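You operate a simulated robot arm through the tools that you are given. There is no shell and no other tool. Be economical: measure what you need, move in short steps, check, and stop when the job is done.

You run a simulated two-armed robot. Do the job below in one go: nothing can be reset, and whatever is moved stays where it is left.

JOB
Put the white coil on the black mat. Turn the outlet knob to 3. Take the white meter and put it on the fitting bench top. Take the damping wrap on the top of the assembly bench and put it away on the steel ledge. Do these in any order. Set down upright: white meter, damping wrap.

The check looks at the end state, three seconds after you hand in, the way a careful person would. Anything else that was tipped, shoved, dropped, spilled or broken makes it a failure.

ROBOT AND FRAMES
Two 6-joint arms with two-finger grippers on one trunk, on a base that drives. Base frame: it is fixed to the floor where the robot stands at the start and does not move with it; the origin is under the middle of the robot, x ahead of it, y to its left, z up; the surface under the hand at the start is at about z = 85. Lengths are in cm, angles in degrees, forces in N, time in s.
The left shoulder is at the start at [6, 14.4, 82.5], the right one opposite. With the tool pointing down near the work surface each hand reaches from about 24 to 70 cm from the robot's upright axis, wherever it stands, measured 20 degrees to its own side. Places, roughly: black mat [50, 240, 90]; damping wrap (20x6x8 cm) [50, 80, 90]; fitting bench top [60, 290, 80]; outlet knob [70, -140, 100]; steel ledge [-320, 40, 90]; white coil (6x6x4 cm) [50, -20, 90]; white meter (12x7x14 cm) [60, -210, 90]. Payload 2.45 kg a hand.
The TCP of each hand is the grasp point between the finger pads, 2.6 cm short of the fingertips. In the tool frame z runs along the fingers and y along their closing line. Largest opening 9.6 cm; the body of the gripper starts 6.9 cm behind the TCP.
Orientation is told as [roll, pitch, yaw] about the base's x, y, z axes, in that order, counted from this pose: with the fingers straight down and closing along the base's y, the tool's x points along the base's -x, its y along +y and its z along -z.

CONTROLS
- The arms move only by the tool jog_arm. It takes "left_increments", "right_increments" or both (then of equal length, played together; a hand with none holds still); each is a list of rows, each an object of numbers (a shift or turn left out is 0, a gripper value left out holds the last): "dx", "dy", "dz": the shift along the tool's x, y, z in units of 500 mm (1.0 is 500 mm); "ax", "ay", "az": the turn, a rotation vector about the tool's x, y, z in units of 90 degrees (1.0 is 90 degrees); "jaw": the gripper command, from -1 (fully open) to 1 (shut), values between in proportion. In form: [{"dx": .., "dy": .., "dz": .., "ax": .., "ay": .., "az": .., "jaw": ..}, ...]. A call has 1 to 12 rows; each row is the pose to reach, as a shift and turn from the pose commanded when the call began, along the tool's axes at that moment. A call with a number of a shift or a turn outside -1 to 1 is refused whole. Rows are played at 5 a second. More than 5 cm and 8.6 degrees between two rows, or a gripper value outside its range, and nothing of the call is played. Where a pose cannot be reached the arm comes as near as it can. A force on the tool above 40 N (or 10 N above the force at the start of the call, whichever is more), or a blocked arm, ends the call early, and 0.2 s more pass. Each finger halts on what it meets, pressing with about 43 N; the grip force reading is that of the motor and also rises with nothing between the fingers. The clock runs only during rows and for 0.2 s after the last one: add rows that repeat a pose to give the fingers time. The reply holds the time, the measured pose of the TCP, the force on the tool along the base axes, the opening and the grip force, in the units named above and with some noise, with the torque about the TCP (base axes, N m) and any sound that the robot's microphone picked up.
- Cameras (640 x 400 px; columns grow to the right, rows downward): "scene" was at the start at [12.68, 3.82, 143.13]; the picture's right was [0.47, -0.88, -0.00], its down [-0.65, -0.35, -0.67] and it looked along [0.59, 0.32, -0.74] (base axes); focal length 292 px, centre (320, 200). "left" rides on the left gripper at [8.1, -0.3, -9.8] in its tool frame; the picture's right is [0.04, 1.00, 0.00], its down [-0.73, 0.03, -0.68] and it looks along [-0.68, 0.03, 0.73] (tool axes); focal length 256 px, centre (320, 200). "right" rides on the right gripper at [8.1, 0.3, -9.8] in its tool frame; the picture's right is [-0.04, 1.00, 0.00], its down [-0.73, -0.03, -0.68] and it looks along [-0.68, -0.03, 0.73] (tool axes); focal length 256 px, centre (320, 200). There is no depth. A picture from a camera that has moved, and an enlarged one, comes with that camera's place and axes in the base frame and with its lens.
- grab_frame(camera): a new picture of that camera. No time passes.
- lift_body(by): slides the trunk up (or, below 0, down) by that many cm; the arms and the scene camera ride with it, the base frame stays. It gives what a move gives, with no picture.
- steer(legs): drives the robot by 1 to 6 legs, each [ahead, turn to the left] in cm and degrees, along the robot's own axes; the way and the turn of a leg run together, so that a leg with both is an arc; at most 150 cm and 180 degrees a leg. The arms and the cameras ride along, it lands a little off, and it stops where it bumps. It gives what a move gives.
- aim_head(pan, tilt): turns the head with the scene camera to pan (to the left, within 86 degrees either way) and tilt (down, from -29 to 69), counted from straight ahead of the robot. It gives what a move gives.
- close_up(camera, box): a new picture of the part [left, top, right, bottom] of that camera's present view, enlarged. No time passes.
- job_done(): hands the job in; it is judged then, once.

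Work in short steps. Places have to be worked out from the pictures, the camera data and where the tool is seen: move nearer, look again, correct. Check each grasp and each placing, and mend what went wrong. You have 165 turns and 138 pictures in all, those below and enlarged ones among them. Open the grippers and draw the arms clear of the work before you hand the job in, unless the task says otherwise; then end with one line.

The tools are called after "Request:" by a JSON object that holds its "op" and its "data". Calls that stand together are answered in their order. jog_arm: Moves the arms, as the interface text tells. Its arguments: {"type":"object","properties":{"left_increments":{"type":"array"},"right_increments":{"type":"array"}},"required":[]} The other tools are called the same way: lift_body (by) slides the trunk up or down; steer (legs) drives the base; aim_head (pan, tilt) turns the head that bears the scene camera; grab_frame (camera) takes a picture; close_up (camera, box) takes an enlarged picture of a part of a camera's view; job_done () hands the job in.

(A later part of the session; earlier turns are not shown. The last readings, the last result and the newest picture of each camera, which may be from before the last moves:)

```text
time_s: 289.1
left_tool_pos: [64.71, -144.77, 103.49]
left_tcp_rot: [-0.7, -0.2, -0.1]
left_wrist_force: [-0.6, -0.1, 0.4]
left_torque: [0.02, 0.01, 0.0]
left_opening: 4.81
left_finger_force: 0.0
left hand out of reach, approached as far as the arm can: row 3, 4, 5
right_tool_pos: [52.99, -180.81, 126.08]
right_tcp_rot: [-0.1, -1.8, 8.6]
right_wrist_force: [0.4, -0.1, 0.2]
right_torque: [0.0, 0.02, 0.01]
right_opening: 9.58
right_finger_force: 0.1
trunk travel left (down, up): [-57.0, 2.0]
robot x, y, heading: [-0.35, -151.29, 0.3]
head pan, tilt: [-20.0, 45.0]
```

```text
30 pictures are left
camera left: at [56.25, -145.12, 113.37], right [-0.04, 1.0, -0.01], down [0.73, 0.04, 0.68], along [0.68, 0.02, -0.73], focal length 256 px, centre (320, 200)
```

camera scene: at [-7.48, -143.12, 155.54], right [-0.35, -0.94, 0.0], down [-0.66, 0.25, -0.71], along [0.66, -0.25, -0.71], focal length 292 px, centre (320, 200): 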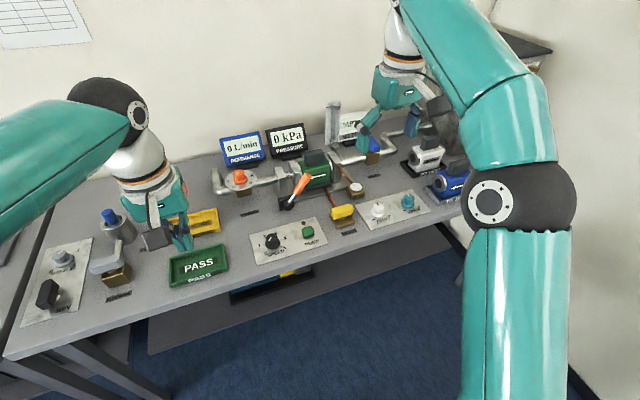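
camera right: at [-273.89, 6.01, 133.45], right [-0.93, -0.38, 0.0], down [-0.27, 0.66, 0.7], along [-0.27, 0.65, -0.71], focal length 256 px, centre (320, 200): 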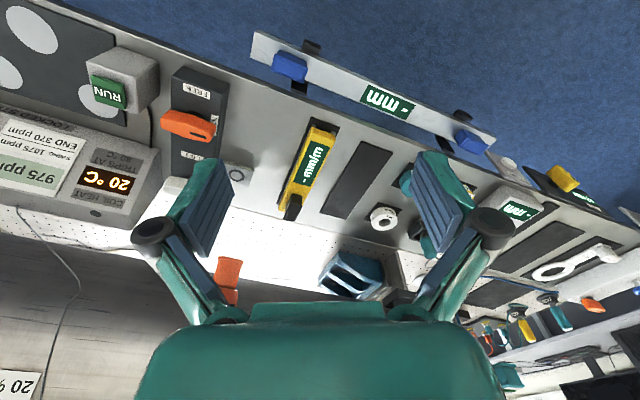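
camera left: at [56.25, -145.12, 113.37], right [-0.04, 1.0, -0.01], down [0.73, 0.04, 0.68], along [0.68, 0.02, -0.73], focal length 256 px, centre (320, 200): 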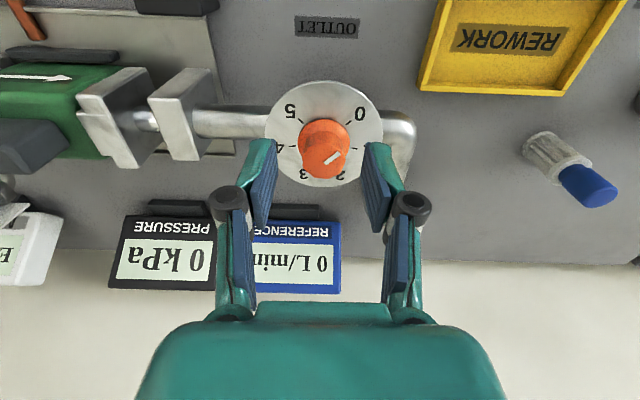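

Knob at (66.5,-144.6). Nudge the base forward 2 cm, then lower onto the knob.

Request:
{"op": "steer", "data": {"legs": [[2, 0]]}}

Request:
{"op": "jog_arm", "data": {"left_increments": [{"dx": 0.03, "dz": 0.02}, {"dx": 0.03, "dz": 0.05}, {"dx": 0.03, "dz": 0.07}]}}

Request:
{"op": "grab_frame", "data": {"camera": "left"}}

```text
time_s: 289.9
left_tool_pos: [66.59, -144.67, 103.52]
left_tcp_rot: [-0.6, -0.1, 0.2]
left_wrist_force: [0.0, 0.0, 0.2]
left_torque: [-0.02, 0.05, -0.01]
left_opening: 4.82
left_finger_force: 0.1
right_tool_pos: [54.91, -180.6, 125.97]
right_tcp_rot: [-0.2, -1.8, 8.7]
right_wrist_force: [-0.2, 0.6, -0.2]
right_torque: [0.0, 0.05, 0.0]
right_opening: 9.6
right_finger_force: 0.1
trunk travel left (down, up): [-57.0, 2.0]
robot x, y, heading: [1.5, -151.66, 0.2]
head pan, tilt: [-20.0, 45.0]
```

```text
time_s: 290.7
left_tool_pos: [64.9, -144.79, 100.26]
left_tcp_rot: [-0.6, -0.4, 0.2]
left_wrist_force: [0.3, -0.2, -0.1]
left_torque: [0.01, -0.01, 0.01]
left_opening: 4.79
left_finger_force: 0.0
right_tool_pos: [54.85, -180.63, 126.12]
right_tcp_rot: [-0.1, -1.9, 8.7]
right_wrist_force: [0.3, -0.1, 0.3]
right_torque: [0.01, -0.05, 0.02]
right_opening: 9.59
right_finger_force: 0.0
trunk travel left (down, up): [-57.0, 2.0]
robot x, y, heading: [1.39, -151.17, 0.2]
head pan, tilt: [-20.0, 45.0]
```

```text
29 pictures are left
camera left: at [56.55, -145.17, 109.94], right [-0.04, 1.0, -0.01], down [0.73, 0.04, 0.68], along [0.68, 0.02, -0.73], focal length 256 px, centre (320, 200)
```

left: 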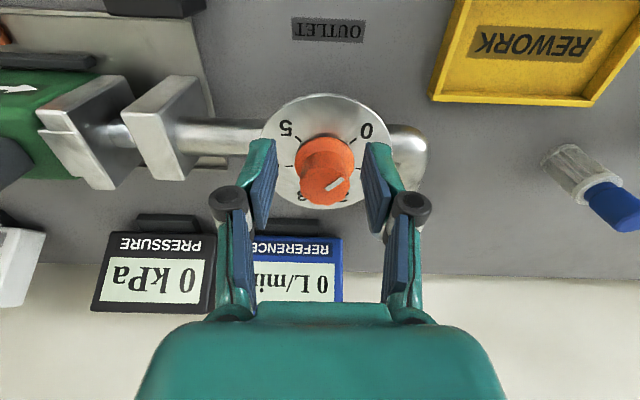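

Refined: top ≈97, X≈67. Move to (66.9,-144.7), descend to TCP z≈97.5, and close.

Request:
{"op": "jog_arm", "data": {"left_increments": [{"dx": -0.02, "dy": 0.003, "dz": 0.0}, {"dx": -0.04, "dy": 0.003, "dz": 0.02}, {"dx": -0.04, "dy": 0.003, "dz": 0.042}, {"dx": -0.04, "dy": 0.003, "dz": 0.055}, {"dx": -0.04, "dy": 0.003, "dz": 0.055, "jaw": 0.4}, {"dx": -0.04, "dy": 0.003, "dz": 0.055, "jaw": 1}, {"dx": -0.04, "dy": 0.003, "dz": 0.055, "jaw": 1}, {"dx": -0.04, "dy": 0.003, "dz": 0.055, "jaw": 1}]}}

Request:
{"op": "grab_frame", "data": {"camera": "left"}}

```text
time_s: 292.5
left_tool_pos: [67.2, -144.37, 97.44]
left_tcp_rot: [-0.6, -0.2, 0.1]
left_wrist_force: [3.0, 13.8, 4.3]
left_torque: [0.68, -0.14, 0.11]
left_opening: 3.37
left_finger_force: 44.6
right_tool_pos: [54.93, -180.56, 126.02]
right_tcp_rot: [-0.2, -1.9, 8.7]
right_wrist_force: [0.0, -0.2, -0.5]
right_torque: [0.0, 0.03, 0.0]
right_opening: 9.61
right_finger_force: 0.0
trunk travel left (down, up): [-57.0, 2.0]
robot x, y, heading: [1.39, -151.1, 0.1]
head pan, tilt: [-20.0, 45.0]
```

```text
28 pictures are left
camera left: at [58.75, -144.79, 107.15], right [-0.04, 1.0, -0.01], down [0.73, 0.04, 0.68], along [0.68, 0.02, -0.73], focal length 256 px, centre (320, 200)
```

left: 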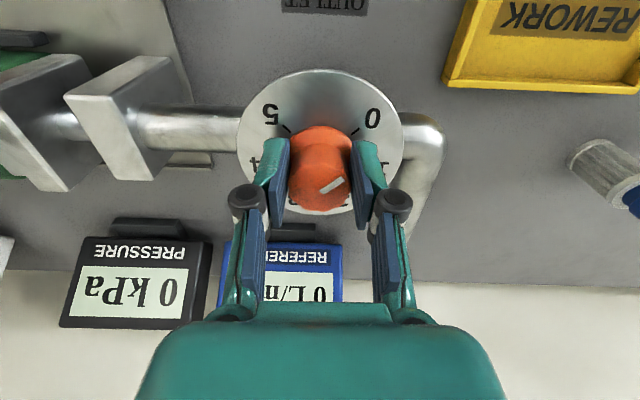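

Knob gripped (3.4 cm), centred. Rotate 79° clockwise (first half).

Request:
{"op": "jog_arm", "data": {"left_increments": [{"dy": 0.005, "az": 0.08}, {"dy": 0.005, "az": 0.16}, {"dy": 0.005, "az": 0.24}, {"dy": 0.005, "az": 0.32}, {"dy": 0.005, "az": 0.4}, {"dy": 0.005, "az": 0.48}, {"dy": 0.005, "az": 0.56}, {"dy": 0.005, "az": 0.64}, {"dy": 0.005, "az": 0.72}, {"dy": 0.005, "az": 0.8}, {"dy": 0.005, "az": 0.878}, {"dy": 0.005, "az": 0.878}]}}

Request:
{"op": "grab_frame", "data": {"camera": "left"}}

```text
time_s: 295.1
left_tool_pos: [67.45, -143.85, 97.37]
left_tcp_rot: [0.6, -0.4, -78.9]
left_wrist_force: [28.1, 24.0, 9.1]
left_torque: [-0.09, -0.77, 0.2]
left_opening: 3.35
left_finger_force: 45.5
right_tool_pos: [55.3, -180.4, 126.11]
right_tcp_rot: [-0.2, -1.7, 8.7]
right_wrist_force: [0.5, 0.3, -0.9]
right_torque: [0.01, -0.01, 0.02]
right_opening: 9.58
right_finger_force: 0.1
trunk travel left (down, up): [-57.0, 2.0]
robot x, y, heading: [1.52, -151.42, 0.0]
head pan, tilt: [-20.0, 45.0]
```

```text
27 pictures are left
camera left: at [65.36, -136.02, 107.07], right [0.97, 0.23, 0.01], down [0.16, -0.71, 0.69], along [0.17, -0.67, -0.73], focal length 256 px, centre (320, 200)
```

left: 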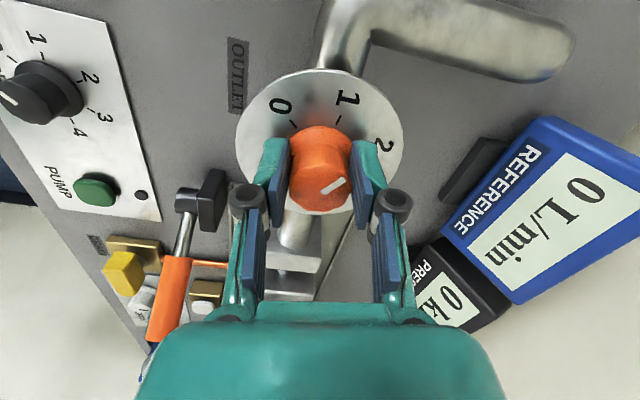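

Pointer is now between 1 and 2, as intended. Release, lift, rotate back, and regrip for the second half.

Request:
{"op": "jog_arm", "data": {"left_increments": [{"jaw": 0}, {"jaw": 0}, {"jaw": 0}, {"dz": -0.04, "jaw": 0}, {"dz": -0.08, "jaw": 0}]}}

Request:
{"op": "jog_arm", "data": {"left_increments": [{"az": -0.09}, {"az": -0.18}, {"az": -0.27}, {"az": -0.36}, {"az": -0.45}, {"az": -0.54}, {"az": -0.63}, {"az": -0.72}, {"az": -0.8}, {"az": -0.878}]}}

Request:
{"op": "grab_frame", "data": {"camera": "left"}}

```text
time_s: 296.3
left_tool_pos: [66.92, -144.59, 101.23]
left_tcp_rot: [0.0, -0.6, -79.1]
left_wrist_force: [-0.2, -0.4, -0.5]
left_torque: [0.0, -0.02, 0.01]
left_opening: 4.8
left_finger_force: 0.1
right_tool_pos: [54.89, -180.76, 126.02]
right_tcp_rot: [-0.2, -1.8, 8.6]
right_wrist_force: [-0.5, -0.3, 0.2]
right_torque: [-0.02, -0.02, -0.03]
right_opening: 9.58
right_finger_force: 0.1
trunk travel left (down, up): [-57.0, 2.0]
robot x, y, heading: [1.7, -151.31, -0.0]
head pan, tilt: [-20.0, 45.0]
```

```text
time_s: 298.5
left_tool_pos: [67.05, -144.31, 101.41]
left_tcp_rot: [-0.6, -0.2, 0.1]
left_wrist_force: [-0.6, 0.0, -0.3]
left_torque: [0.03, -0.01, 0.0]
left_opening: 4.79
left_finger_force: 0.0
right_tool_pos: [54.91, -180.61, 126.01]
right_tcp_rot: [-0.1, -1.9, 8.7]
right_wrist_force: [-0.6, 1.4, 0.1]
right_torque: [-0.01, 0.05, -0.04]
right_opening: 9.6
right_finger_force: 0.0
trunk travel left (down, up): [-57.0, 2.0]
robot x, y, heading: [1.65, -151.58, 0.0]
head pan, tilt: [-20.0, 45.0]
```

```text
26 pictures are left
camera left: at [58.67, -144.76, 111.17], right [-0.04, 1.0, -0.01], down [0.73, 0.04, 0.68], along [0.68, 0.02, -0.73], focal length 256 px, centre (320, 200)
```

left: 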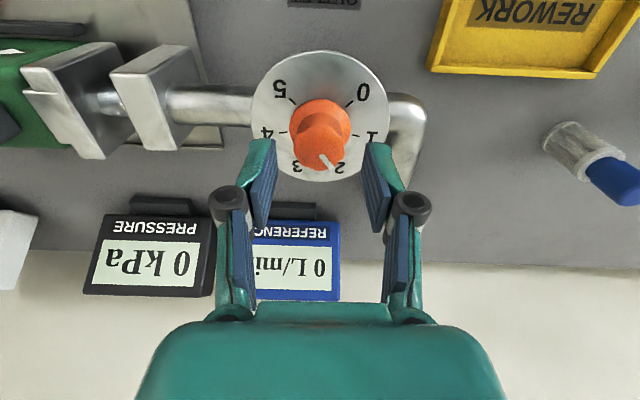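

Request:
{"op": "close_up", "data": {"camera": "left", "box": [245, 45, 395, 190]}}

```text
2.76 times, centred on (320, 118) of left
camera zoom: at [58.67, -144.76, 111.17], right [-0.04, 1.0, -0.01], down [0.73, 0.04, 0.68], along [0.68, 0.02, -0.73], focal length 706 px, centre (320, 428)
```

zoom: 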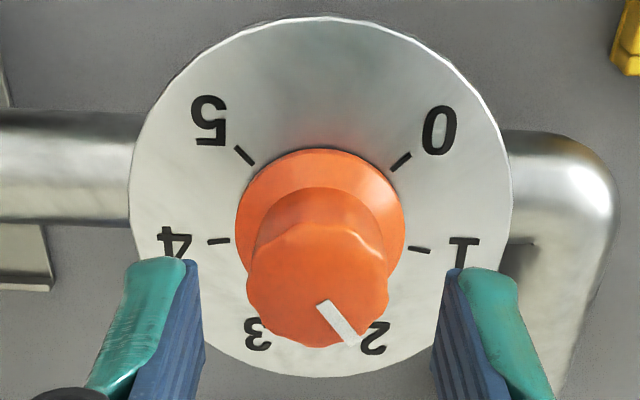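

Pointer is at ≈-52° (≈1.7). Regrip now and check its angle in the grip before the second turn.

Request:
{"op": "jog_arm", "data": {"left_increments": [{"dx": -0.004, "dy": -0.004, "dz": 0.04}, {"dx": -0.004, "dy": -0.004, "dz": 0.08}, {"dx": -0.004, "dy": -0.004, "dz": 0.08, "jaw": 0.2}, {"dx": -0.004, "dy": -0.004, "dz": 0.08, "jaw": 0.5}, {"dx": -0.004, "dy": -0.004, "dz": 0.08, "jaw": 1}, {"dx": -0.004, "dy": -0.004, "dz": 0.08, "jaw": 1}, {"dx": -0.004, "dy": -0.004, "dz": 0.08, "jaw": 1}]}}

Request:
{"op": "close_up", "data": {"camera": "left", "box": [230, 65, 410, 225]}}

```text
time_s: 300.1
left_tool_pos: [67.29, -144.5, 97.36]
left_tcp_rot: [-0.6, -0.2, 0.1]
left_wrist_force: [0.7, 12.9, 0.6]
left_torque: [0.74, -0.19, 0.04]
left_opening: 3.35
left_finger_force: 44.4
right_tool_pos: [54.84, -180.44, 126.07]
right_tcp_rot: [-0.2, -1.8, 8.7]
right_wrist_force: [-0.8, -0.3, 0.3]
right_torque: [-0.01, 0.0, -0.01]
right_opening: 9.59
right_finger_force: 0.1
trunk travel left (down, up): [-57.0, 2.0]
robot x, y, heading: [1.69, -151.31, -0.0]
head pan, tilt: [-20.0, 45.0]
```

```text
2.50 times, centred on (320, 145) of left
camera zoom: at [58.92, -144.79, 107.17], right [-0.04, 1.0, -0.01], down [0.73, 0.04, 0.68], along [0.68, 0.02, -0.73], focal length 640 px, centre (320, 338)
```

zoom: 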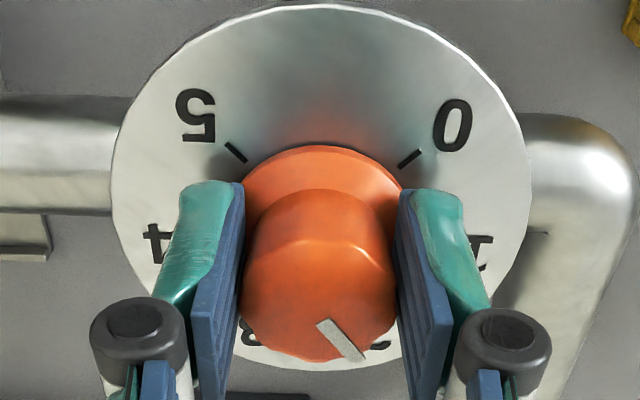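

Pointer ≈-50° in grip; mark 3 is at ≈-118.5°. Rotate a further 68° clockwise.

Request:
{"op": "jog_arm", "data": {"left_increments": [{"az": 0.08}, {"az": 0.16}, {"az": 0.24}, {"az": 0.32}, {"az": 0.4}, {"az": 0.48}, {"az": 0.56}, {"az": 0.64}, {"az": 0.72}, {"az": 0.76}, {"az": 0.76}]}}

Request:
{"op": "close_up", "data": {"camera": "left", "box": [230, 65, 410, 225]}}

```text
time_s: 302.5
left_tool_pos: [67.49, -144.14, 97.33]
left_tcp_rot: [0.3, -0.5, -68.2]
left_wrist_force: [16.7, 23.8, 3.3]
left_torque: [-0.17, -0.88, 0.11]
left_opening: 3.3
left_finger_force: 45.0
right_tool_pos: [55.08, -180.34, 126.12]
right_tcp_rot: [-0.2, -1.7, 8.7]
right_wrist_force: [0.5, 0.7, 0.7]
right_torque: [-0.01, 0.03, -0.02]
right_opening: 9.61
right_finger_force: 0.1
trunk travel left (down, up): [-57.0, 2.0]
robot x, y, heading: [1.71, -151.45, 0.3]
head pan, tilt: [-20.0, 45.0]
```

```text
2.50 times, centred on (320, 145) of left
camera zoom: at [63.97, -136.71, 107.1], right [0.91, 0.41, 0.0], down [0.29, -0.67, 0.69], along [0.28, -0.63, -0.73], focal length 640 px, centre (320, 338)
```

zoom: 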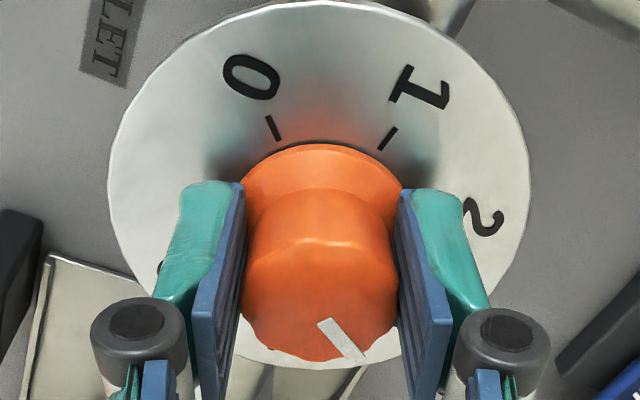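

Release, rise, rotate back and verify the pointer.

Request:
{"op": "jog_arm", "data": {"left_increments": [{"jaw": 0}, {"jaw": 0}, {"jaw": 0}, {"dz": -0.06, "jaw": 0}, {"dz": -0.12, "jaw": 0}]}}

Request:
{"op": "jog_arm", "data": {"left_increments": [{"az": -0.09}, {"az": -0.18}, {"az": -0.27}, {"az": -0.36}, {"az": -0.45}, {"az": -0.54}, {"az": -0.63}, {"az": -0.7}, {"az": -0.76}]}}

Request:
{"op": "close_up", "data": {"camera": "left", "box": [240, 30, 400, 180]}}

```text
time_s: 303.7
left_tool_pos: [66.63, -144.54, 103.37]
left_tcp_rot: [0.0, -0.6, -68.4]
left_wrist_force: [0.5, -0.3, -0.9]
left_torque: [-0.01, -0.01, 0.0]
left_opening: 4.78
left_finger_force: 0.1
left hand out of reach, approached as far as the arm can: row 5
right_tool_pos: [54.78, -180.64, 126.04]
right_tcp_rot: [-0.1, -1.9, 8.6]
right_wrist_force: [-0.6, -0.4, -0.6]
right_torque: [0.01, -0.03, -0.04]
right_opening: 9.63
right_finger_force: 0.1
trunk travel left (down, up): [-57.0, 2.0]
robot x, y, heading: [1.99, -151.05, 0.2]
head pan, tilt: [-20.0, 45.0]
```

```text
time_s: 305.7
left_tool_pos: [66.76, -144.47, 103.34]
left_tcp_rot: [-0.6, -0.2, 0.3]
left_wrist_force: [0.1, -0.2, 0.2]
left_torque: [0.0, -0.01, -0.02]
left_opening: 4.8
left_finger_force: 0.1
right_tool_pos: [54.91, -180.57, 126.12]
right_tcp_rot: [-0.1, -1.8, 8.7]
right_wrist_force: [-0.7, -0.7, 0.3]
right_torque: [0.03, 0.02, -0.02]
right_opening: 9.6
right_finger_force: 0.0
trunk travel left (down, up): [-57.0, 2.0]
robot x, y, heading: [1.25, -151.67, 0.2]
head pan, tilt: [-20.0, 45.0]
```

```text
2.67 times, centred on (320, 105) of left
camera zoom: at [58.35, -144.87, 113.09], right [-0.04, 1.0, -0.01], down [0.73, 0.04, 0.68], along [0.68, 0.02, -0.73], focal length 683 px, centre (320, 453)
```

zoom: 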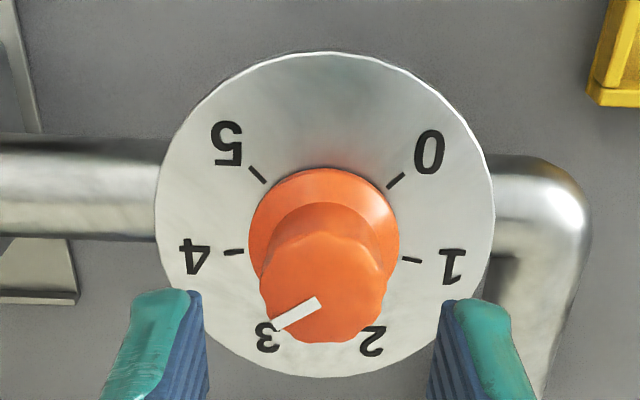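

After release the pointer reads ≈3.5 (dragged by side load). The knob axis is really ≈(67.5,-144.1); regrip centred there and check.

Request:
{"op": "jog_arm", "data": {"left_increments": [{"dx": -0.015, "dy": 0.008, "dz": 0.04}, {"dx": -0.015, "dy": 0.008, "dz": 0.09}, {"dx": -0.015, "dy": 0.008, "dz": 0.12}, {"dx": -0.015, "dy": 0.008, "dz": 0.12, "jaw": 0.2}, {"dx": -0.015, "dy": 0.008, "dz": 0.12, "jaw": 0.5}, {"dx": -0.015, "dy": 0.008, "dz": 0.12, "jaw": 1}, {"dx": -0.015, "dy": 0.008, "dz": 0.12, "jaw": 1}]}}

Request:
{"op": "close_up", "data": {"camera": "left", "box": [230, 65, 410, 225]}}

```text
time_s: 307.3
left_tool_pos: [67.88, -144.3, 97.19]
left_tcp_rot: [-0.5, -0.1, 0.1]
left_wrist_force: [-1.4, -9.0, -8.0]
left_torque: [-0.42, -1.23, -0.04]
left_opening: 3.32
left_finger_force: 45.3
left hand out of reach, approached as far as the arm can: row 1, 3, 4
right_tool_pos: [55.06, -180.8, 125.98]
right_tcp_rot: [0.0, -1.9, 8.6]
right_wrist_force: [0.0, 0.4, -0.5]
right_torque: [0.0, -0.03, -0.01]
right_opening: 9.6
right_finger_force: 0.0
trunk travel left (down, up): [-57.0, 2.0]
robot x, y, heading: [1.83, -151.29, 0.1]
head pan, tilt: [-20.0, 45.0]
```

```text
2.50 times, centred on (320, 145) of left
camera zoom: at [59.46, -144.76, 106.99], right [-0.04, 1.0, -0.01], down [0.73, 0.04, 0.68], along [0.68, 0.02, -0.73], focal length 640 px, centre (320, 338)
```

zoom: 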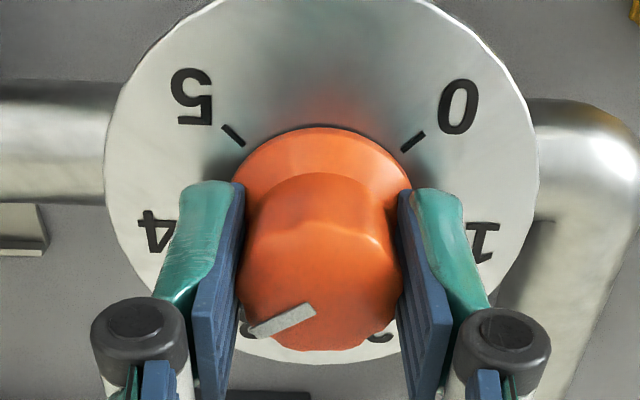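

In grip the pointer is ≈-155°; mark 3 ≈-119°. Rotate ≈45° counterclockwise (anticipating the small clockwise drag on release), release and check.

Request:
{"op": "jog_arm", "data": {"left_increments": [{"az": -0.08}, {"az": -0.16}, {"az": -0.24}, {"az": -0.32}, {"az": -0.4}, {"az": -0.46}, {"az": -0.46}, {"az": -0.46, "jaw": 0.2}, {"az": -0.46, "jaw": -0.2}, {"az": -0.46, "jaw": -0.3}, {"az": -0.46, "dz": -0.06, "jaw": -0.3}, {"az": -0.46, "dz": -0.1, "jaw": -0.3}]}}

Request:
{"op": "close_up", "data": {"camera": "left", "box": [230, 35, 410, 195]}}

```text
time_s: 309.9
left_tool_pos: [67.02, -144.0, 102.2]
left_tcp_rot: [-0.6, 0.2, 41.6]
left_wrist_force: [0.5, -0.1, 0.4]
left_torque: [0.02, 0.0, -0.01]
left_opening: 6.26
left_finger_force: 0.0
left hand out of reach, approached as far as the arm can: row 4, 12
right_tool_pos: [54.93, -180.64, 126.04]
right_tcp_rot: [-0.1, -1.9, 8.7]
right_wrist_force: [-0.1, -0.7, -0.4]
right_torque: [0.0, -0.02, -0.02]
right_opening: 9.62
right_finger_force: 0.0
trunk travel left (down, up): [-57.0, 2.0]
robot x, y, heading: [1.57, -151.17, 0.2]
head pan, tilt: [-20.0, 45.0]
```

```text
2.50 times, centred on (320, 115) of left
camera zoom: at [60.98, -149.7, 112.14], right [-0.69, 0.72, -0.01], down [0.53, 0.51, 0.68], along [0.49, 0.46, -0.74], focal length 640 px, centre (320, 412)
```

zoom: 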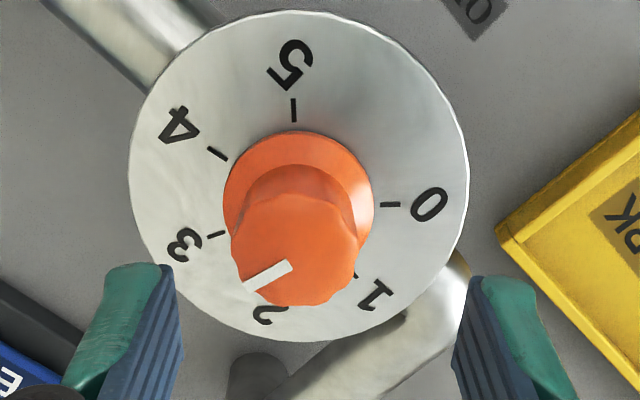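

This view shows the pointer lined up with the 3 tick within a few degrees. Verify from the straight view.

Request:
{"op": "jog_arm", "data": {"left_increments": [{"az": 0.09}, {"az": 0.18}, {"az": 0.27}, {"az": 0.36}, {"az": 0.46}]}}

Request:
{"op": "close_up", "data": {"camera": "left", "box": [240, 35, 400, 185]}}

```text
refused: row 5 steps farther than a row can; nothing moved
```

```text
2.67 times, centred on (320, 110) of left
camera zoom: at [60.98, -149.7, 112.14], right [-0.69, 0.72, -0.01], down [0.53, 0.51, 0.68], along [0.49, 0.46, -0.74], focal length 683 px, centre (320, 440)
```

zoom: 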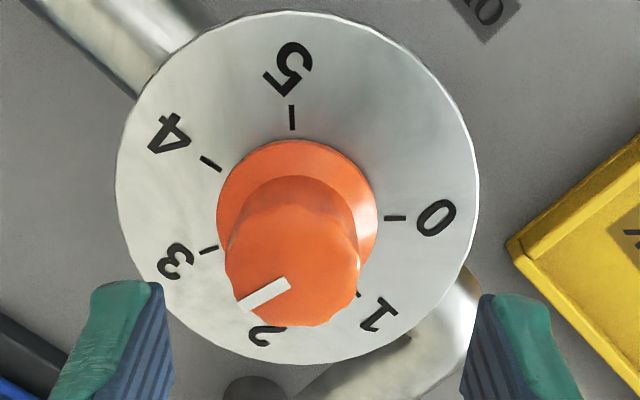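

The pointer is ≈7° short of the 3 tick. Regrip in this same pose, turn 7.5° clockwise, release and look again.

Request:
{"op": "jog_arm", "data": {"left_increments": [{"dz": 0.05}, {"dz": 0.1}, {"dz": 0.1, "jaw": 0.2}, {"dz": 0.1, "jaw": 0.6}, {"dz": 0.1, "jaw": 1}, {"dz": 0.1, "jaw": 1}, {"dz": 0.1, "az": 0.045, "jaw": 1}, {"dz": 0.1, "az": 0.085, "jaw": 1}, {"dz": 0.1, "az": 0.085, "jaw": 0.2}, {"dz": 0.1, "az": 0.085, "jaw": -0.3}, {"dz": 0.06, "az": 0.085, "jaw": -0.3}, {"dz": 0.0, "az": 0.085, "jaw": -0.3}]}}

Request:
{"op": "close_up", "data": {"camera": "left", "box": [240, 35, 400, 185]}}

```text
time_s: 312.5
left_tool_pos: [66.91, -143.91, 102.28]
left_tcp_rot: [-0.8, 0.2, 33.8]
left_wrist_force: [-0.4, -0.1, -0.2]
left_torque: [-0.02, -0.06, 0.02]
left_opening: 6.25
left_finger_force: 0.0
left hand out of reach, approached as far as the arm can: row 2, 3, 4, 5, 6, 7, 8, 9, 10
right_tool_pos: [54.85, -180.58, 126.13]
right_tcp_rot: [-0.1, -1.9, 8.6]
right_wrist_force: [-0.2, 0.1, 0.0]
right_torque: [-0.04, -0.06, -0.01]
right_opening: 9.59
right_finger_force: 0.0
trunk travel left (down, up): [-57.0, 2.0]
robot x, y, heading: [1.65, -151.58, 0.3]
head pan, tilt: [-20.0, 45.0]
```

```text
2.67 times, centred on (320, 110) of left
camera zoom: at [60.15, -148.85, 112.18], right [-0.59, 0.81, -0.01], down [0.59, 0.44, 0.68], along [0.55, 0.39, -0.74], focal length 683 px, centre (320, 440)
```

zoom: 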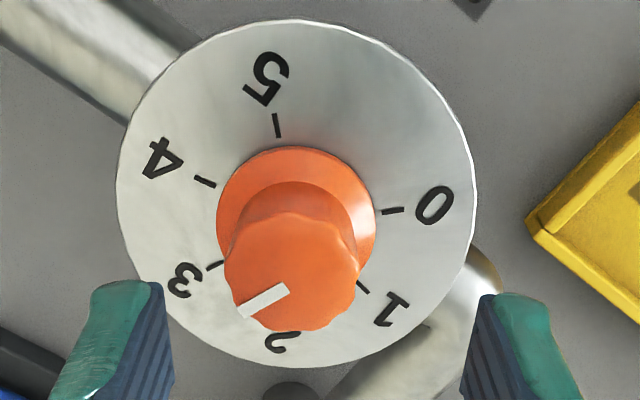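

Pointer now lies on the 3 tick within measuring error. Next the white meter: back off, turn south, drive to y≈-195.

Request:
{"op": "steer", "data": {"legs": [[-27, 0], [0, -30], [0, -30], [0, -30], [44, 0]]}}

```text
time_s: 317.0
left_tool_pos: [28.36, -187.53, 102.46]
left_tcp_rot: [-1.0, 0.1, -6.5]
left_wrist_force: [-0.8, -0.1, -0.6]
left_torque: [0.06, -0.11, 0.0]
left_opening: 6.24
left_finger_force: 0.0
right_tool_pos: [-4.28, -208.12, 125.98]
right_tcp_rot: [0.1, -1.9, -31.7]
right_wrist_force: [-0.1, -0.5, 0.0]
right_torque: [0.08, -0.06, 0.02]
right_opening: 9.63
right_finger_force: 0.1
trunk travel left (down, up): [-57.0, 2.0]
robot x, y, heading: [-23.4, -148.37, -40.8]
head pan, tilt: [-20.0, 45.0]
stopped in leg 3: the robot was blocked; the commanded pose is now the measured one
```

The front-left corner meets the bench; reverse 6 cm, then continue turning.

Request:
{"op": "steer", "data": {"legs": [[-7, 0], [0, -25], [0, -26], [48, 0]]}}

```text
time_s: 319.4
left_tool_pos: [3.54, -200.29, 102.03]
left_tcp_rot: [-0.9, 0.5, -30.0]
left_wrist_force: [-0.3, 0.6, 0.5]
left_torque: [0.01, -0.07, 0.03]
left_opening: 6.24
left_finger_force: 0.1
right_tool_pos: [-34.43, -206.15, 125.84]
right_tcp_rot: [-0.2, -2.4, -55.3]
right_wrist_force: [-0.6, 0.5, 0.3]
right_torque: [0.04, -0.08, -0.01]
right_opening: 9.58
right_finger_force: 0.0
trunk travel left (down, up): [-57.0, 2.0]
robot x, y, heading: [-26.62, -143.62, -64.8]
head pan, tilt: [-20.0, 45.0]
stopped in leg 2: the robot was blocked; the commanded pose is now the measured one
```

Request:
{"op": "steer", "data": {"legs": [[20, 0], [0, -20], [28, 0]]}}

```text
time_s: 323.8
left_tool_pos: [-5.91, -253.66, 102.16]
left_tcp_rot: [-1.1, 0.1, -49.4]
left_wrist_force: [-0.1, 0.8, -0.4]
left_torque: [0.04, -0.07, 0.01]
left_opening: 6.2
left_finger_force: 0.0
right_tool_pos: [-43.67, -246.35, 125.98]
right_tcp_rot: [-0.2, -2.4, -74.9]
right_wrist_force: [-0.4, -0.6, -0.1]
right_torque: [-0.02, -0.01, 0.02]
right_opening: 9.62
right_finger_force: 0.2
trunk travel left (down, up): [-57.0, 2.0]
robot x, y, heading: [-15.06, -189.63, -84.1]
head pan, tilt: [-20.0, 45.0]
```

Request:
{"op": "steer", "data": {"legs": [[0, 20], [-14, 0], [0, 25], [-6, 0], [0, 20], [0, 20]]}}

Request:
{"op": "aim_head", "data": {"pan": -25, "tilt": 40}}

Request:
{"op": "grab_frame", "data": {"camera": "scene"}}

```text
time_s: 324.9
left_tool_pos: [2.41, -251.93, 102.2]
left_tcp_rot: [-0.9, 0.5, -41.9]
left_wrist_force: [0.3, 0.6, 0.2]
left_torque: [0.0, 0.03, 0.03]
left_opening: 6.25
left_finger_force: 0.1
right_tool_pos: [-36.01, -249.75, 126.02]
right_tcp_rot: [-0.4, -2.4, -67.2]
right_wrist_force: [1.0, 0.4, -0.1]
right_torque: [0.04, 0.04, 0.0]
right_opening: 9.6
right_finger_force: 0.0
trunk travel left (down, up): [-57.0, 2.0]
robot x, y, heading: [-15.69, -190.21, -77.0]
head pan, tilt: [-20.0, 45.0]
stopped in leg 1: the robot was blocked; the commanded pose is now the measured one
```

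```text
time_s: 325.5
left_tool_pos: [2.29, -251.83, 102.25]
left_tcp_rot: [-0.9, 0.5, -42.0]
left_wrist_force: [-0.3, -0.5, -0.1]
left_torque: [0.01, -0.01, 0.0]
left_opening: 6.26
left_finger_force: 0.0
right_tool_pos: [-36.14, -249.69, 126.06]
right_tcp_rot: [-0.2, -2.6, -67.2]
right_wrist_force: [-0.1, -0.3, 0.4]
right_torque: [-0.01, 0.0, 0.03]
right_opening: 9.62
right_finger_force: 0.0
trunk travel left (down, up): [-57.0, 2.0]
robot x, y, heading: [-15.41, -189.8, -77.0]
head pan, tilt: [-25.0, 40.0]
```

```text
17 pictures are left
camera scene: at [-16.06, -204.2, 156.26], right [-0.98, 0.21, 0.0], down [0.13, 0.63, -0.77], along [-0.16, -0.75, -0.64], focal length 292 px, centre (320, 200)
```

scene: 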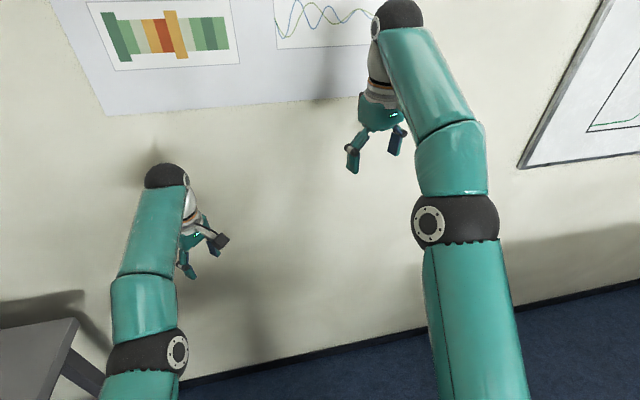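

Near the wall. Reverse in stages while turning left to face the bench.

Request:
{"op": "steer", "data": {"legs": [[-9, 0], [0, 17], [-10, 0], [0, 20], [0, 20], [0, 20]]}}

```text
time_s: 329.7
left_tool_pos: [27.52, -212.94, 102.22]
left_tcp_rot: [-0.8, 0.6, -7.0]
left_wrist_force: [1.3, 0.9, -0.5]
left_torque: [-0.06, 0.02, 0.01]
left_opening: 6.23
left_finger_force: 0.0
right_tool_pos: [-4.94, -233.13, 126.25]
right_tcp_rot: [-0.5, -2.6, -32.2]
right_wrist_force: [0.0, 0.4, 0.3]
right_torque: [-0.02, 0.05, 0.01]
right_opening: 9.6
right_finger_force: 0.1
trunk travel left (down, up): [-57.0, 2.0]
robot x, y, heading: [-24.4, -174.16, -41.2]
head pan, tilt: [-25.0, 40.0]
stopped in leg 4: the robot was blocked; the commanded pose is now the measured one
```

Request:
{"op": "steer", "data": {"legs": [[-5, 0], [0, 20], [0, 21]]}}

```text
time_s: 333.0
left_tool_pos: [37.49, -167.35, 102.31]
left_tcp_rot: [-0.1, 1.2, 33.2]
left_wrist_force: [0.3, 0.0, -0.7]
left_torque: [0.0, 0.07, 0.01]
left_opening: 6.22
left_finger_force: 0.0
right_tool_pos: [25.09, -203.68, 126.21]
right_tcp_rot: [-0.4, -2.6, 7.9]
right_wrist_force: [-0.3, 0.3, -0.6]
right_torque: [0.02, 0.0, -0.04]
right_opening: 9.6
right_finger_force: 0.2
trunk travel left (down, up): [-57.0, 2.0]
robot x, y, heading: [-27.95, -174.56, -1.7]
head pan, tilt: [-25.0, 40.0]
```

Facing the bench at y≈-174.6. Raise and retract the left hand out of the way, level the right hand, and view the meter.

Request:
{"op": "jog_arm", "data": {"left_increments": [{"dz": -0.09}, {"dz": -0.18}, {"dz": -0.27}, {"dx": 0.08, "dz": -0.3}, {"dx": 0.16, "dz": -0.3}, {"dx": 0.24, "dz": -0.3}], "right_increments": [{"ay": 0.029, "ax": -0.004}, {"ay": 0.029, "ax": -0.004}, {"ay": 0.029, "ax": -0.004}, {"ay": 0.029, "ax": -0.004}, {"ay": 0.029, "ax": -0.004}, {"ay": 0.029, "ax": -0.004}]}}

Request:
{"op": "grab_frame", "data": {"camera": "scene"}}

```text
time_s: 334.4
left_tool_pos: [29.4, -174.85, 117.03]
left_tcp_rot: [0.0, 1.1, 33.2]
left_wrist_force: [-0.1, 0.2, -0.9]
left_torque: [0.01, -0.03, 0.0]
left_opening: 6.24
left_finger_force: 0.1
left hand out of reach, approached as far as the arm can: row 1, 2, 3, 4, 5, 6
right_tool_pos: [24.56, -203.92, 126.21]
right_tcp_rot: [0.0, -0.3, 7.8]
right_wrist_force: [-0.3, 0.5, 0.2]
right_torque: [0.03, -0.03, 0.0]
right_opening: 9.59
right_finger_force: 0.0
trunk travel left (down, up): [-57.0, 2.0]
robot x, y, heading: [-27.45, -174.53, -1.7]
head pan, tilt: [-25.0, 40.0]
```

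```text
16 pictures are left
camera scene: at [-14.7, -178.67, 156.27], right [-0.45, -0.89, 0.0], down [-0.57, 0.29, -0.77], along [0.68, -0.34, -0.64], focal length 292 px, centre (320, 200)
```

scene: 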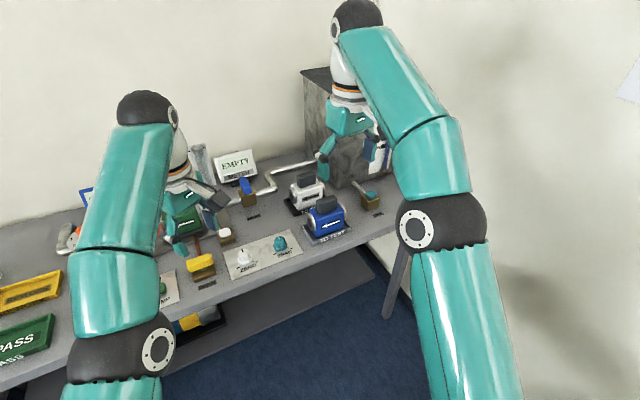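

White meter ≈(57.5,-209), blue one in front of it at x≈44. Plan: grip the white meter's grey head from above. Drive forward 26 and look with the right camera.

Request:
{"op": "steer", "data": {"legs": [[26, 0]]}}

Request:
{"op": "jog_arm", "data": {"right_increments": [{"dy": -0.03, "dz": 0.06, "az": 0.04}, {"dy": -0.04, "dz": 0.14, "az": 0.085}, {"dx": 0.0, "dy": -0.05, "dz": 0.2, "az": 0.085}]}}

Request:
{"op": "grab_frame", "data": {"camera": "right"}}

```text
time_s: 336.3
left_tool_pos: [55.76, -175.51, 116.9]
left_tcp_rot: [0.1, 1.3, 33.3]
left_wrist_force: [0.9, -0.6, 0.0]
left_torque: [-0.01, 0.01, 0.01]
left_opening: 6.24
left_finger_force: 0.1
right_tool_pos: [50.91, -204.47, 126.07]
right_tcp_rot: [-0.1, 0.1, 7.9]
right_wrist_force: [-0.5, 0.0, -0.7]
right_torque: [0.02, 0.06, -0.04]
right_opening: 9.59
right_finger_force: 0.1
trunk travel left (down, up): [-57.0, 2.0]
robot x, y, heading: [-1.78, -175.36, -1.8]
head pan, tilt: [-25.0, 40.0]
```

```text
time_s: 337.1
left_tool_pos: [55.63, -175.49, 116.96]
left_tcp_rot: [0.0, 1.2, 33.3]
left_wrist_force: [0.0, -0.4, 0.1]
left_torque: [0.0, -0.04, -0.02]
left_opening: 6.23
left_finger_force: 0.0
right_tool_pos: [51.2, -207.16, 116.21]
right_tcp_rot: [0.0, -0.1, 0.2]
right_wrist_force: [0.1, -0.7, 0.1]
right_torque: [0.03, 0.0, -0.03]
right_opening: 9.59
right_finger_force: 0.0
trunk travel left (down, up): [-57.0, 2.0]
robot x, y, heading: [-1.63, -175.49, -2.0]
head pan, tilt: [-25.0, 40.0]
```

```text
15 pictures are left
camera right: at [43.17, -206.87, 125.92], right [0.04, 1.0, 0.0], down [0.73, -0.03, 0.68], along [0.68, -0.03, -0.73], focal length 256 px, centre (320, 200)
```

right: 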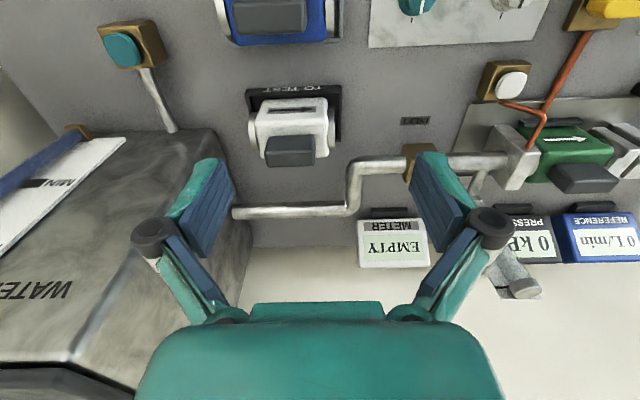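

Head at ≈(60.2,-211.2), about 5.7 cm wide. Move above it and lower to z≈105, then check.

Request:
{"op": "jog_arm", "data": {"right_increments": [{"dx": -0.06, "dy": -0.03, "dz": 0.03}, {"dx": -0.12, "dy": -0.06, "dz": 0.06}, {"dx": -0.18, "dy": -0.08, "dz": 0.1}, {"dx": -0.18, "dy": -0.08, "dz": 0.16}, {"dx": -0.18, "dy": -0.08, "dz": 0.22}]}}

Request:
{"op": "grab_frame", "data": {"camera": "right"}}

```text
time_s: 338.3
left_tool_pos: [55.72, -175.5, 117.11]
left_tcp_rot: [0.0, 1.2, 33.3]
left_wrist_force: [-0.5, -0.4, 0.1]
left_torque: [-0.01, -0.01, 0.01]
left_opening: 6.27
left_finger_force: 0.0
right_tool_pos: [60.24, -210.96, 105.26]
right_tcp_rot: [0.0, -0.1, 0.2]
right_wrist_force: [-0.2, 0.2, 0.1]
right_torque: [0.04, -0.03, -0.04]
right_opening: 9.58
right_finger_force: 0.1
right hand out of reach, approached as far as the arm can: row 3
trunk travel left (down, up): [-57.0, 2.0]
robot x, y, heading: [-1.76, -175.22, -1.6]
head pan, tilt: [-25.0, 40.0]
```

```text
14 pictures are left
camera right: at [52.2, -210.64, 114.97], right [0.04, 1.0, 0.0], down [0.73, -0.03, 0.68], along [0.68, -0.02, -0.73], focal length 256 px, centre (320, 200)
```

right: 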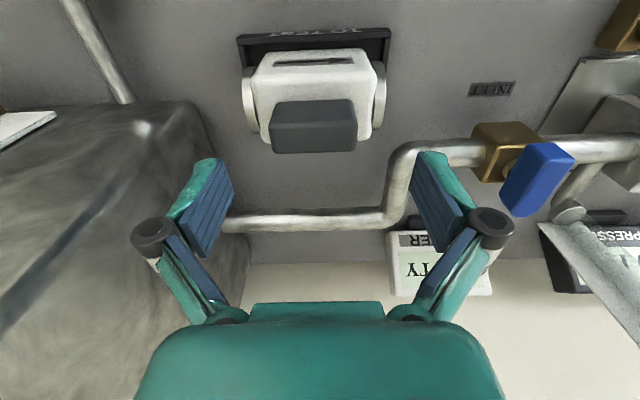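

Head centre ≈(60.8,-211.2), top ≈99. Descend to TCP z≈98 and close on it.

Request:
{"op": "jog_arm", "data": {"right_increments": [{"dx": -0.014, "dy": -0.004, "dz": 0.05}, {"dx": -0.014, "dy": -0.004, "dz": 0.1}, {"dx": -0.014, "dy": -0.004, "dz": 0.125}, {"dx": -0.014, "dy": -0.004, "dz": 0.145}, {"dx": -0.014, "dy": -0.004, "dz": 0.145, "jaw": 0}, {"dx": -0.014, "dy": -0.004, "dz": 0.145, "jaw": 1}, {"dx": -0.014, "dy": -0.004, "dz": 0.145, "jaw": 1}, {"dx": -0.014, "dy": -0.004, "dz": 0.145, "jaw": 1}]}}

Request:
{"op": "grab_frame", "data": {"camera": "right"}}

```text
time_s: 340.1
left_tool_pos: [55.77, -175.55, 116.94]
left_tcp_rot: [-0.1, 1.2, 33.3]
left_wrist_force: [0.0, 0.8, -0.4]
left_torque: [0.01, -0.02, 0.01]
left_opening: 6.23
left_finger_force: 0.0
right_tool_pos: [60.89, -211.23, 98.08]
right_tcp_rot: [-0.1, -0.3, 0.2]
right_wrist_force: [0.1, -3.9, 2.9]
right_torque: [-0.17, -0.28, -0.13]
right_opening: 6.44
right_finger_force: 43.0
trunk travel left (down, up): [-57.0, 2.0]
robot x, y, heading: [-1.76, -175.17, -1.8]
head pan, tilt: [-25.0, 40.0]
```

```text
13 pictures are left
camera right: at [52.91, -210.91, 107.79], right [0.04, 1.0, 0.0], down [0.73, -0.03, 0.68], along [0.68, -0.03, -0.73], focal length 256 px, centre (320, 200)
```

right: 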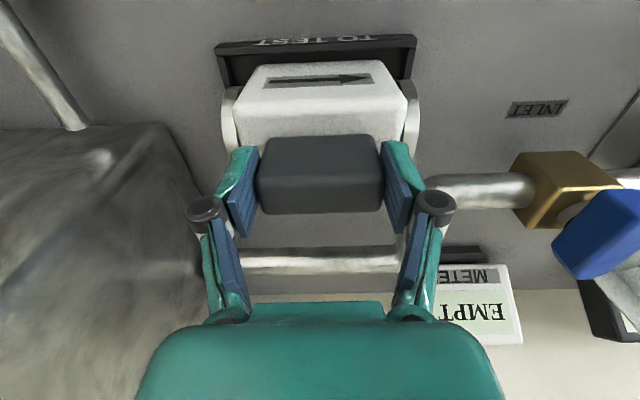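

Head gripped (6.4 cm). Lift slowly and check.

Request:
{"op": "jog_arm", "data": {"right_increments": [{"dz": -0.01, "jaw": 1}, {"dz": -0.03}, {"dz": -0.06}, {"dz": -0.1}, {"dz": -0.16}]}}

Request:
{"op": "grab_frame", "data": {"camera": "right"}}

```text
time_s: 341.3
left_tool_pos: [55.8, -175.52, 117.03]
left_tcp_rot: [0.0, 1.4, 33.3]
left_wrist_force: [0.0, 0.7, 0.1]
left_torque: [-0.02, 0.03, -0.02]
left_opening: 6.21
left_finger_force: 0.1
right_tool_pos: [61.08, -211.21, 105.85]
right_tcp_rot: [0.1, 0.0, 0.2]
right_wrist_force: [-0.5, 0.6, -9.4]
right_torque: [0.0, 0.04, 0.0]
right_opening: 6.47
right_finger_force: 42.9
trunk travel left (down, up): [-57.0, 2.0]
robot x, y, heading: [-1.66, -175.5, -1.9]
head pan, tilt: [-25.0, 40.0]
```

```text
12 pictures are left
camera right: at [52.94, -210.9, 115.53], right [0.04, 1.0, 0.0], down [0.73, -0.03, 0.68], along [0.68, -0.02, -0.73], focal length 256 px, centre (320, 200)
```

right: 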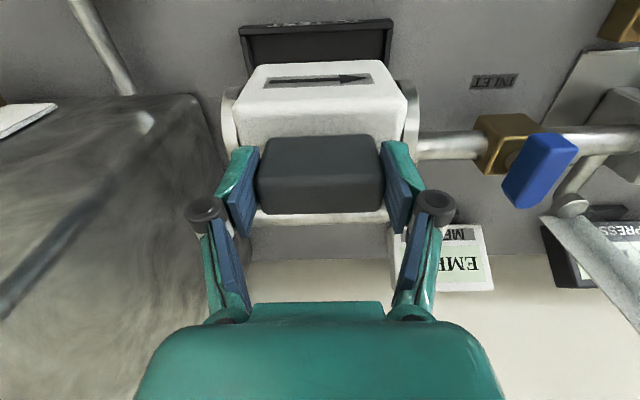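

Held (~0.9 kg). Raise above the blue meter, then retract.

Request:
{"op": "jog_arm", "data": {"right_increments": [{"dz": -0.08}, {"dz": -0.16}, {"dx": 0.04, "dz": -0.24}, {"dx": 0.1, "dz": -0.3}, {"dx": 0.18, "dz": -0.34}]}}

```text
time_s: 342.5
left_tool_pos: [55.55, -175.47, 116.94]
left_tcp_rot: [-0.1, 1.2, 33.3]
left_wrist_force: [-1.1, -0.3, -0.2]
left_torque: [0.05, -0.03, -0.03]
left_opening: 6.24
left_finger_force: 0.1
right_tool_pos: [51.78, -211.11, 122.96]
right_tcp_rot: [0.0, 0.0, 0.3]
right_wrist_force: [-0.1, -1.2, -9.1]
right_torque: [-0.01, 0.04, -0.02]
right_opening: 6.46
right_finger_force: 42.5
right hand out of reach, approached as far as the arm can: row 1, 2, 3, 4
trunk travel left (down, up): [-57.0, 2.0]
robot x, y, heading: [-1.93, -175.34, -1.6]
head pan, tilt: [-25.0, 40.0]
```

Now travel to the fitting bench: back off, turn left, head north.

Request:
{"op": "steer", "data": {"legs": [[-27, 0], [0, 30], [0, 30], [0, 31], [100, 0]]}}

```text
time_s: 346.3
left_tool_pos: [22.29, -145.85, 116.44]
left_tcp_rot: [-2.1, -0.2, 62.9]
left_wrist_force: [-0.6, 0.4, 0.7]
left_torque: [-0.06, -0.03, 0.0]
left_opening: 6.27
left_finger_force: 0.0
right_tool_pos: [35.14, -178.83, 122.81]
right_tcp_rot: [-0.1, 0.4, 30.0]
right_wrist_force: [-1.1, 0.9, -8.1]
right_torque: [-0.02, 0.01, 0.0]
right_opening: 6.51
right_finger_force: 42.9
trunk travel left (down, up): [-57.0, 2.0]
robot x, y, heading: [-27.93, -176.91, 28.4]
head pan, tilt: [-25.0, 40.0]
stopped in leg 2: the robot was blocked; the commanded pose is now the measured one
```

Request:
{"op": "steer", "data": {"legs": [[4, 0], [0, 20], [0, 20], [0, 22]]}}

```text
time_s: 350.5
left_tool_pos: [-20.21, -115.07, 116.56]
left_tcp_rot: [-2.2, -0.2, 117.3]
left_wrist_force: [-1.1, -0.4, 0.2]
left_torque: [0.0, -0.12, -0.03]
left_opening: 6.24
left_finger_force: 0.0
right_tool_pos: [13.87, -124.31, 122.79]
right_tcp_rot: [-0.4, 0.4, 84.3]
right_wrist_force: [-2.0, 1.0, -8.6]
right_torque: [-0.04, -0.08, 0.0]
right_opening: 6.45
right_finger_force: 42.3
trunk travel left (down, up): [-57.0, 2.0]
robot x, y, heading: [-19.75, -175.36, 84.8]
head pan, tilt: [-25.0, 40.0]
stopped in leg 4: the robot was blocked; the commanded pose is now the measured one
```

Request:
{"op": "steer", "data": {"legs": [[20, 0], [0, 8], [150, 0], [100, 0]]}}

```text
time_s: 353.8
left_tool_pos: [-26.84, -91.39, 116.69]
left_tcp_rot: [-2.4, -0.4, 125.4]
left_wrist_force: [1.3, 0.8, -0.5]
left_torque: [-0.06, 0.05, 0.0]
left_opening: 6.24
left_finger_force: 0.2
right_tool_pos: [8.48, -95.52, 122.63]
right_tcp_rot: [-0.2, 0.6, 92.6]
right_wrist_force: [0.4, 1.6, -10.8]
right_torque: [-0.09, 0.01, -0.01]
right_opening: 6.47
right_finger_force: 43.5
trunk travel left (down, up): [-57.0, 2.0]
robot x, y, heading: [-16.87, -150.92, 94.5]
head pan, tilt: [-25.0, 40.0]
stopped in leg 3: the robot was blocked; the commanded pose is now the measured one
```

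Base right side is too near the bench (x must be ≤-24). Shift left by reversing at an angle.

Request:
{"op": "steer", "data": {"legs": [[0, -20], [-24, 0], [0, 12], [30, 0], [0, 10], [150, 0]]}}

```text
time_s: 356.7
left_tool_pos: [-11.19, -114.74, 117.35]
left_tcp_rot: [-4.9, -1.8, 105.7]
left_wrist_force: [1.0, -1.3, 0.3]
left_torque: [0.1, 0.07, 0.01]
left_opening: 6.24
left_finger_force: 0.0
right_tool_pos: [20.55, -130.78, 122.95]
right_tcp_rot: [0.1, 0.4, 71.5]
right_wrist_force: [1.8, -1.2, -7.8]
right_torque: [-0.01, 0.0, 0.01]
right_opening: 6.45
right_finger_force: 42.6
trunk travel left (down, up): [-57.0, 2.0]
robot x, y, heading: [-23.64, -172.19, 76.4]
head pan, tilt: [-25.0, 40.0]
stopped in leg 2: the robot was blocked; the commanded pose is now the measured one
```

The left wrist reading shifted, so the left arm may be touching something; look left.

Request:
{"op": "aim_head", "data": {"pan": 55, "tilt": 45}}

Request:
{"op": "grab_frame", "data": {"camera": "scene"}}

```text
time_s: 358.3
left_tool_pos: [-11.51, -114.19, 117.27]
left_tcp_rot: [-4.9, -1.5, 105.9]
left_wrist_force: [0.9, -0.1, 0.2]
left_torque: [-0.01, -0.03, 0.02]
left_opening: 6.23
left_finger_force: 0.1
right_tool_pos: [20.19, -130.24, 122.93]
right_tcp_rot: [-0.2, 0.4, 71.7]
right_wrist_force: [-0.1, -0.1, -7.7]
right_torque: [-0.02, 0.04, 0.04]
right_opening: 6.49
right_finger_force: 42.8
trunk travel left (down, up): [-57.0, 2.0]
robot x, y, heading: [-23.75, -172.76, 76.7]
head pan, tilt: [55.0, 45.0]
```

```text
11 pictures are left
camera scene: at [-27.99, -160.35, 155.53], right [0.75, 0.66, 0.0], down [0.47, -0.53, -0.71], along [-0.47, 0.53, -0.71], focal length 292 px, centre (320, 200)
```

scene: 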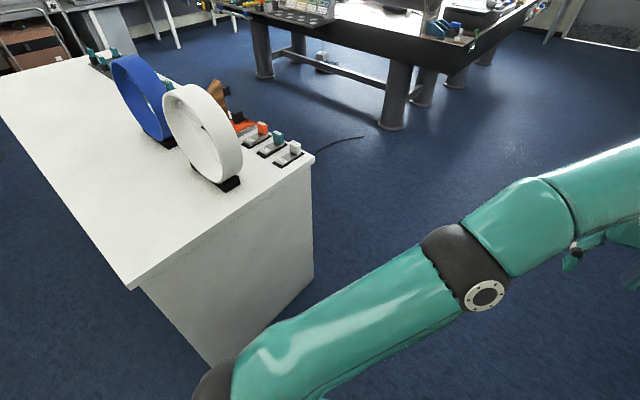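

Nothing disturbed. Straighten to 91° and drive north.

Request:
{"op": "steer", "data": {"legs": [[3, 0], [0, 15], [150, 0]]}}

```text
time_s: 361.1
left_tool_pos: [-26.56, -104.49, 116.96]
left_tcp_rot: [-4.6, -1.2, 120.8]
left_wrist_force: [-0.2, 0.3, -0.7]
left_torque: [-0.04, 0.05, 0.0]
left_opening: 6.25
left_finger_force: 0.0
right_tool_pos: [8.1, -111.68, 122.83]
right_tcp_rot: [0.0, 0.8, 86.7]
right_wrist_force: [1.4, 1.2, -9.4]
right_torque: [-0.08, -0.02, 0.05]
right_opening: 6.48
right_finger_force: 43.1
trunk travel left (down, up): [-57.0, 2.0]
robot x, y, heading: [-21.77, -164.2, 93.9]
head pan, tilt: [55.0, 45.0]
stopped in leg 3: the robot was blocked; the commanded pose is now the measured one
```

Request:
{"op": "aim_head", "data": {"pan": -35, "tilt": 60}}

Request:
{"op": "grab_frame", "data": {"camera": "scene"}}

```text
time_s: 362.8
left_tool_pos: [-26.64, -104.85, 117.21]
left_tcp_rot: [-5.0, -1.4, 120.7]
left_wrist_force: [-0.3, -0.2, -0.5]
left_torque: [0.0, -0.01, 0.04]
left_opening: 6.23
left_finger_force: 0.0
right_tool_pos: [7.99, -112.04, 123.02]
right_tcp_rot: [-0.1, 0.4, 86.7]
right_wrist_force: [0.1, -0.2, -8.9]
right_torque: [-0.05, -0.01, -0.02]
right_opening: 6.5
right_finger_force: 42.8
trunk travel left (down, up): [-57.0, 2.0]
robot x, y, heading: [-21.69, -163.91, 93.5]
head pan, tilt: [-35.0, 60.0]
```

```text
10 pictures are left
camera scene: at [-19.17, -152.29, 153.58], right [0.86, -0.52, 0.0], down [-0.45, -0.74, -0.5], along [0.26, 0.43, -0.87], focal length 292 px, centre (320, 200)
```

scene: 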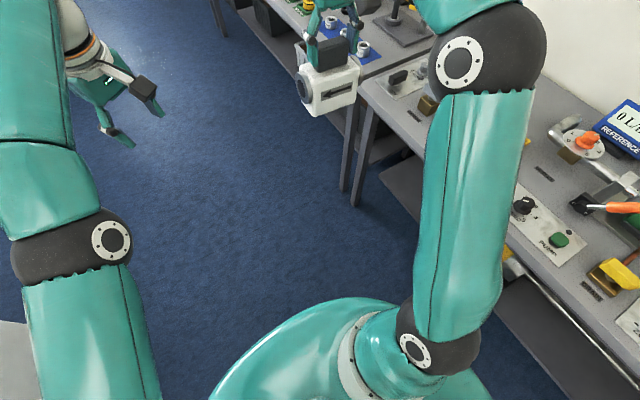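

The base is wide; it must run at x≈-25 with heading 90. Shift left slightly by reversing at an angle and retry.

Request:
{"op": "steer", "data": {"legs": [[0, -16], [-18, 0], [0, 13], [150, 0], [120, 0]]}}

```text
time_s: 364.2
left_tool_pos: [-11.64, -106.54, 116.8]
left_tcp_rot: [-4.0, -0.7, 105.6]
left_wrist_force: [0.8, -0.7, 0.3]
left_torque: [0.03, 0.02, -0.02]
left_opening: 6.25
left_finger_force: 0.0
right_tool_pos: [20.56, -121.47, 123.06]
right_tcp_rot: [0.0, 0.5, 71.7]
right_wrist_force: [0.1, -0.7, -9.2]
right_torque: [-0.06, 0.01, 0.03]
right_opening: 6.47
right_finger_force: 43.2
trunk travel left (down, up): [-57.0, 2.0]
robot x, y, heading: [-23.24, -163.71, 78.6]
head pan, tilt: [-35.0, 60.0]
stopped in leg 1: the robot was blocked; the commanded pose is now the measured one
```

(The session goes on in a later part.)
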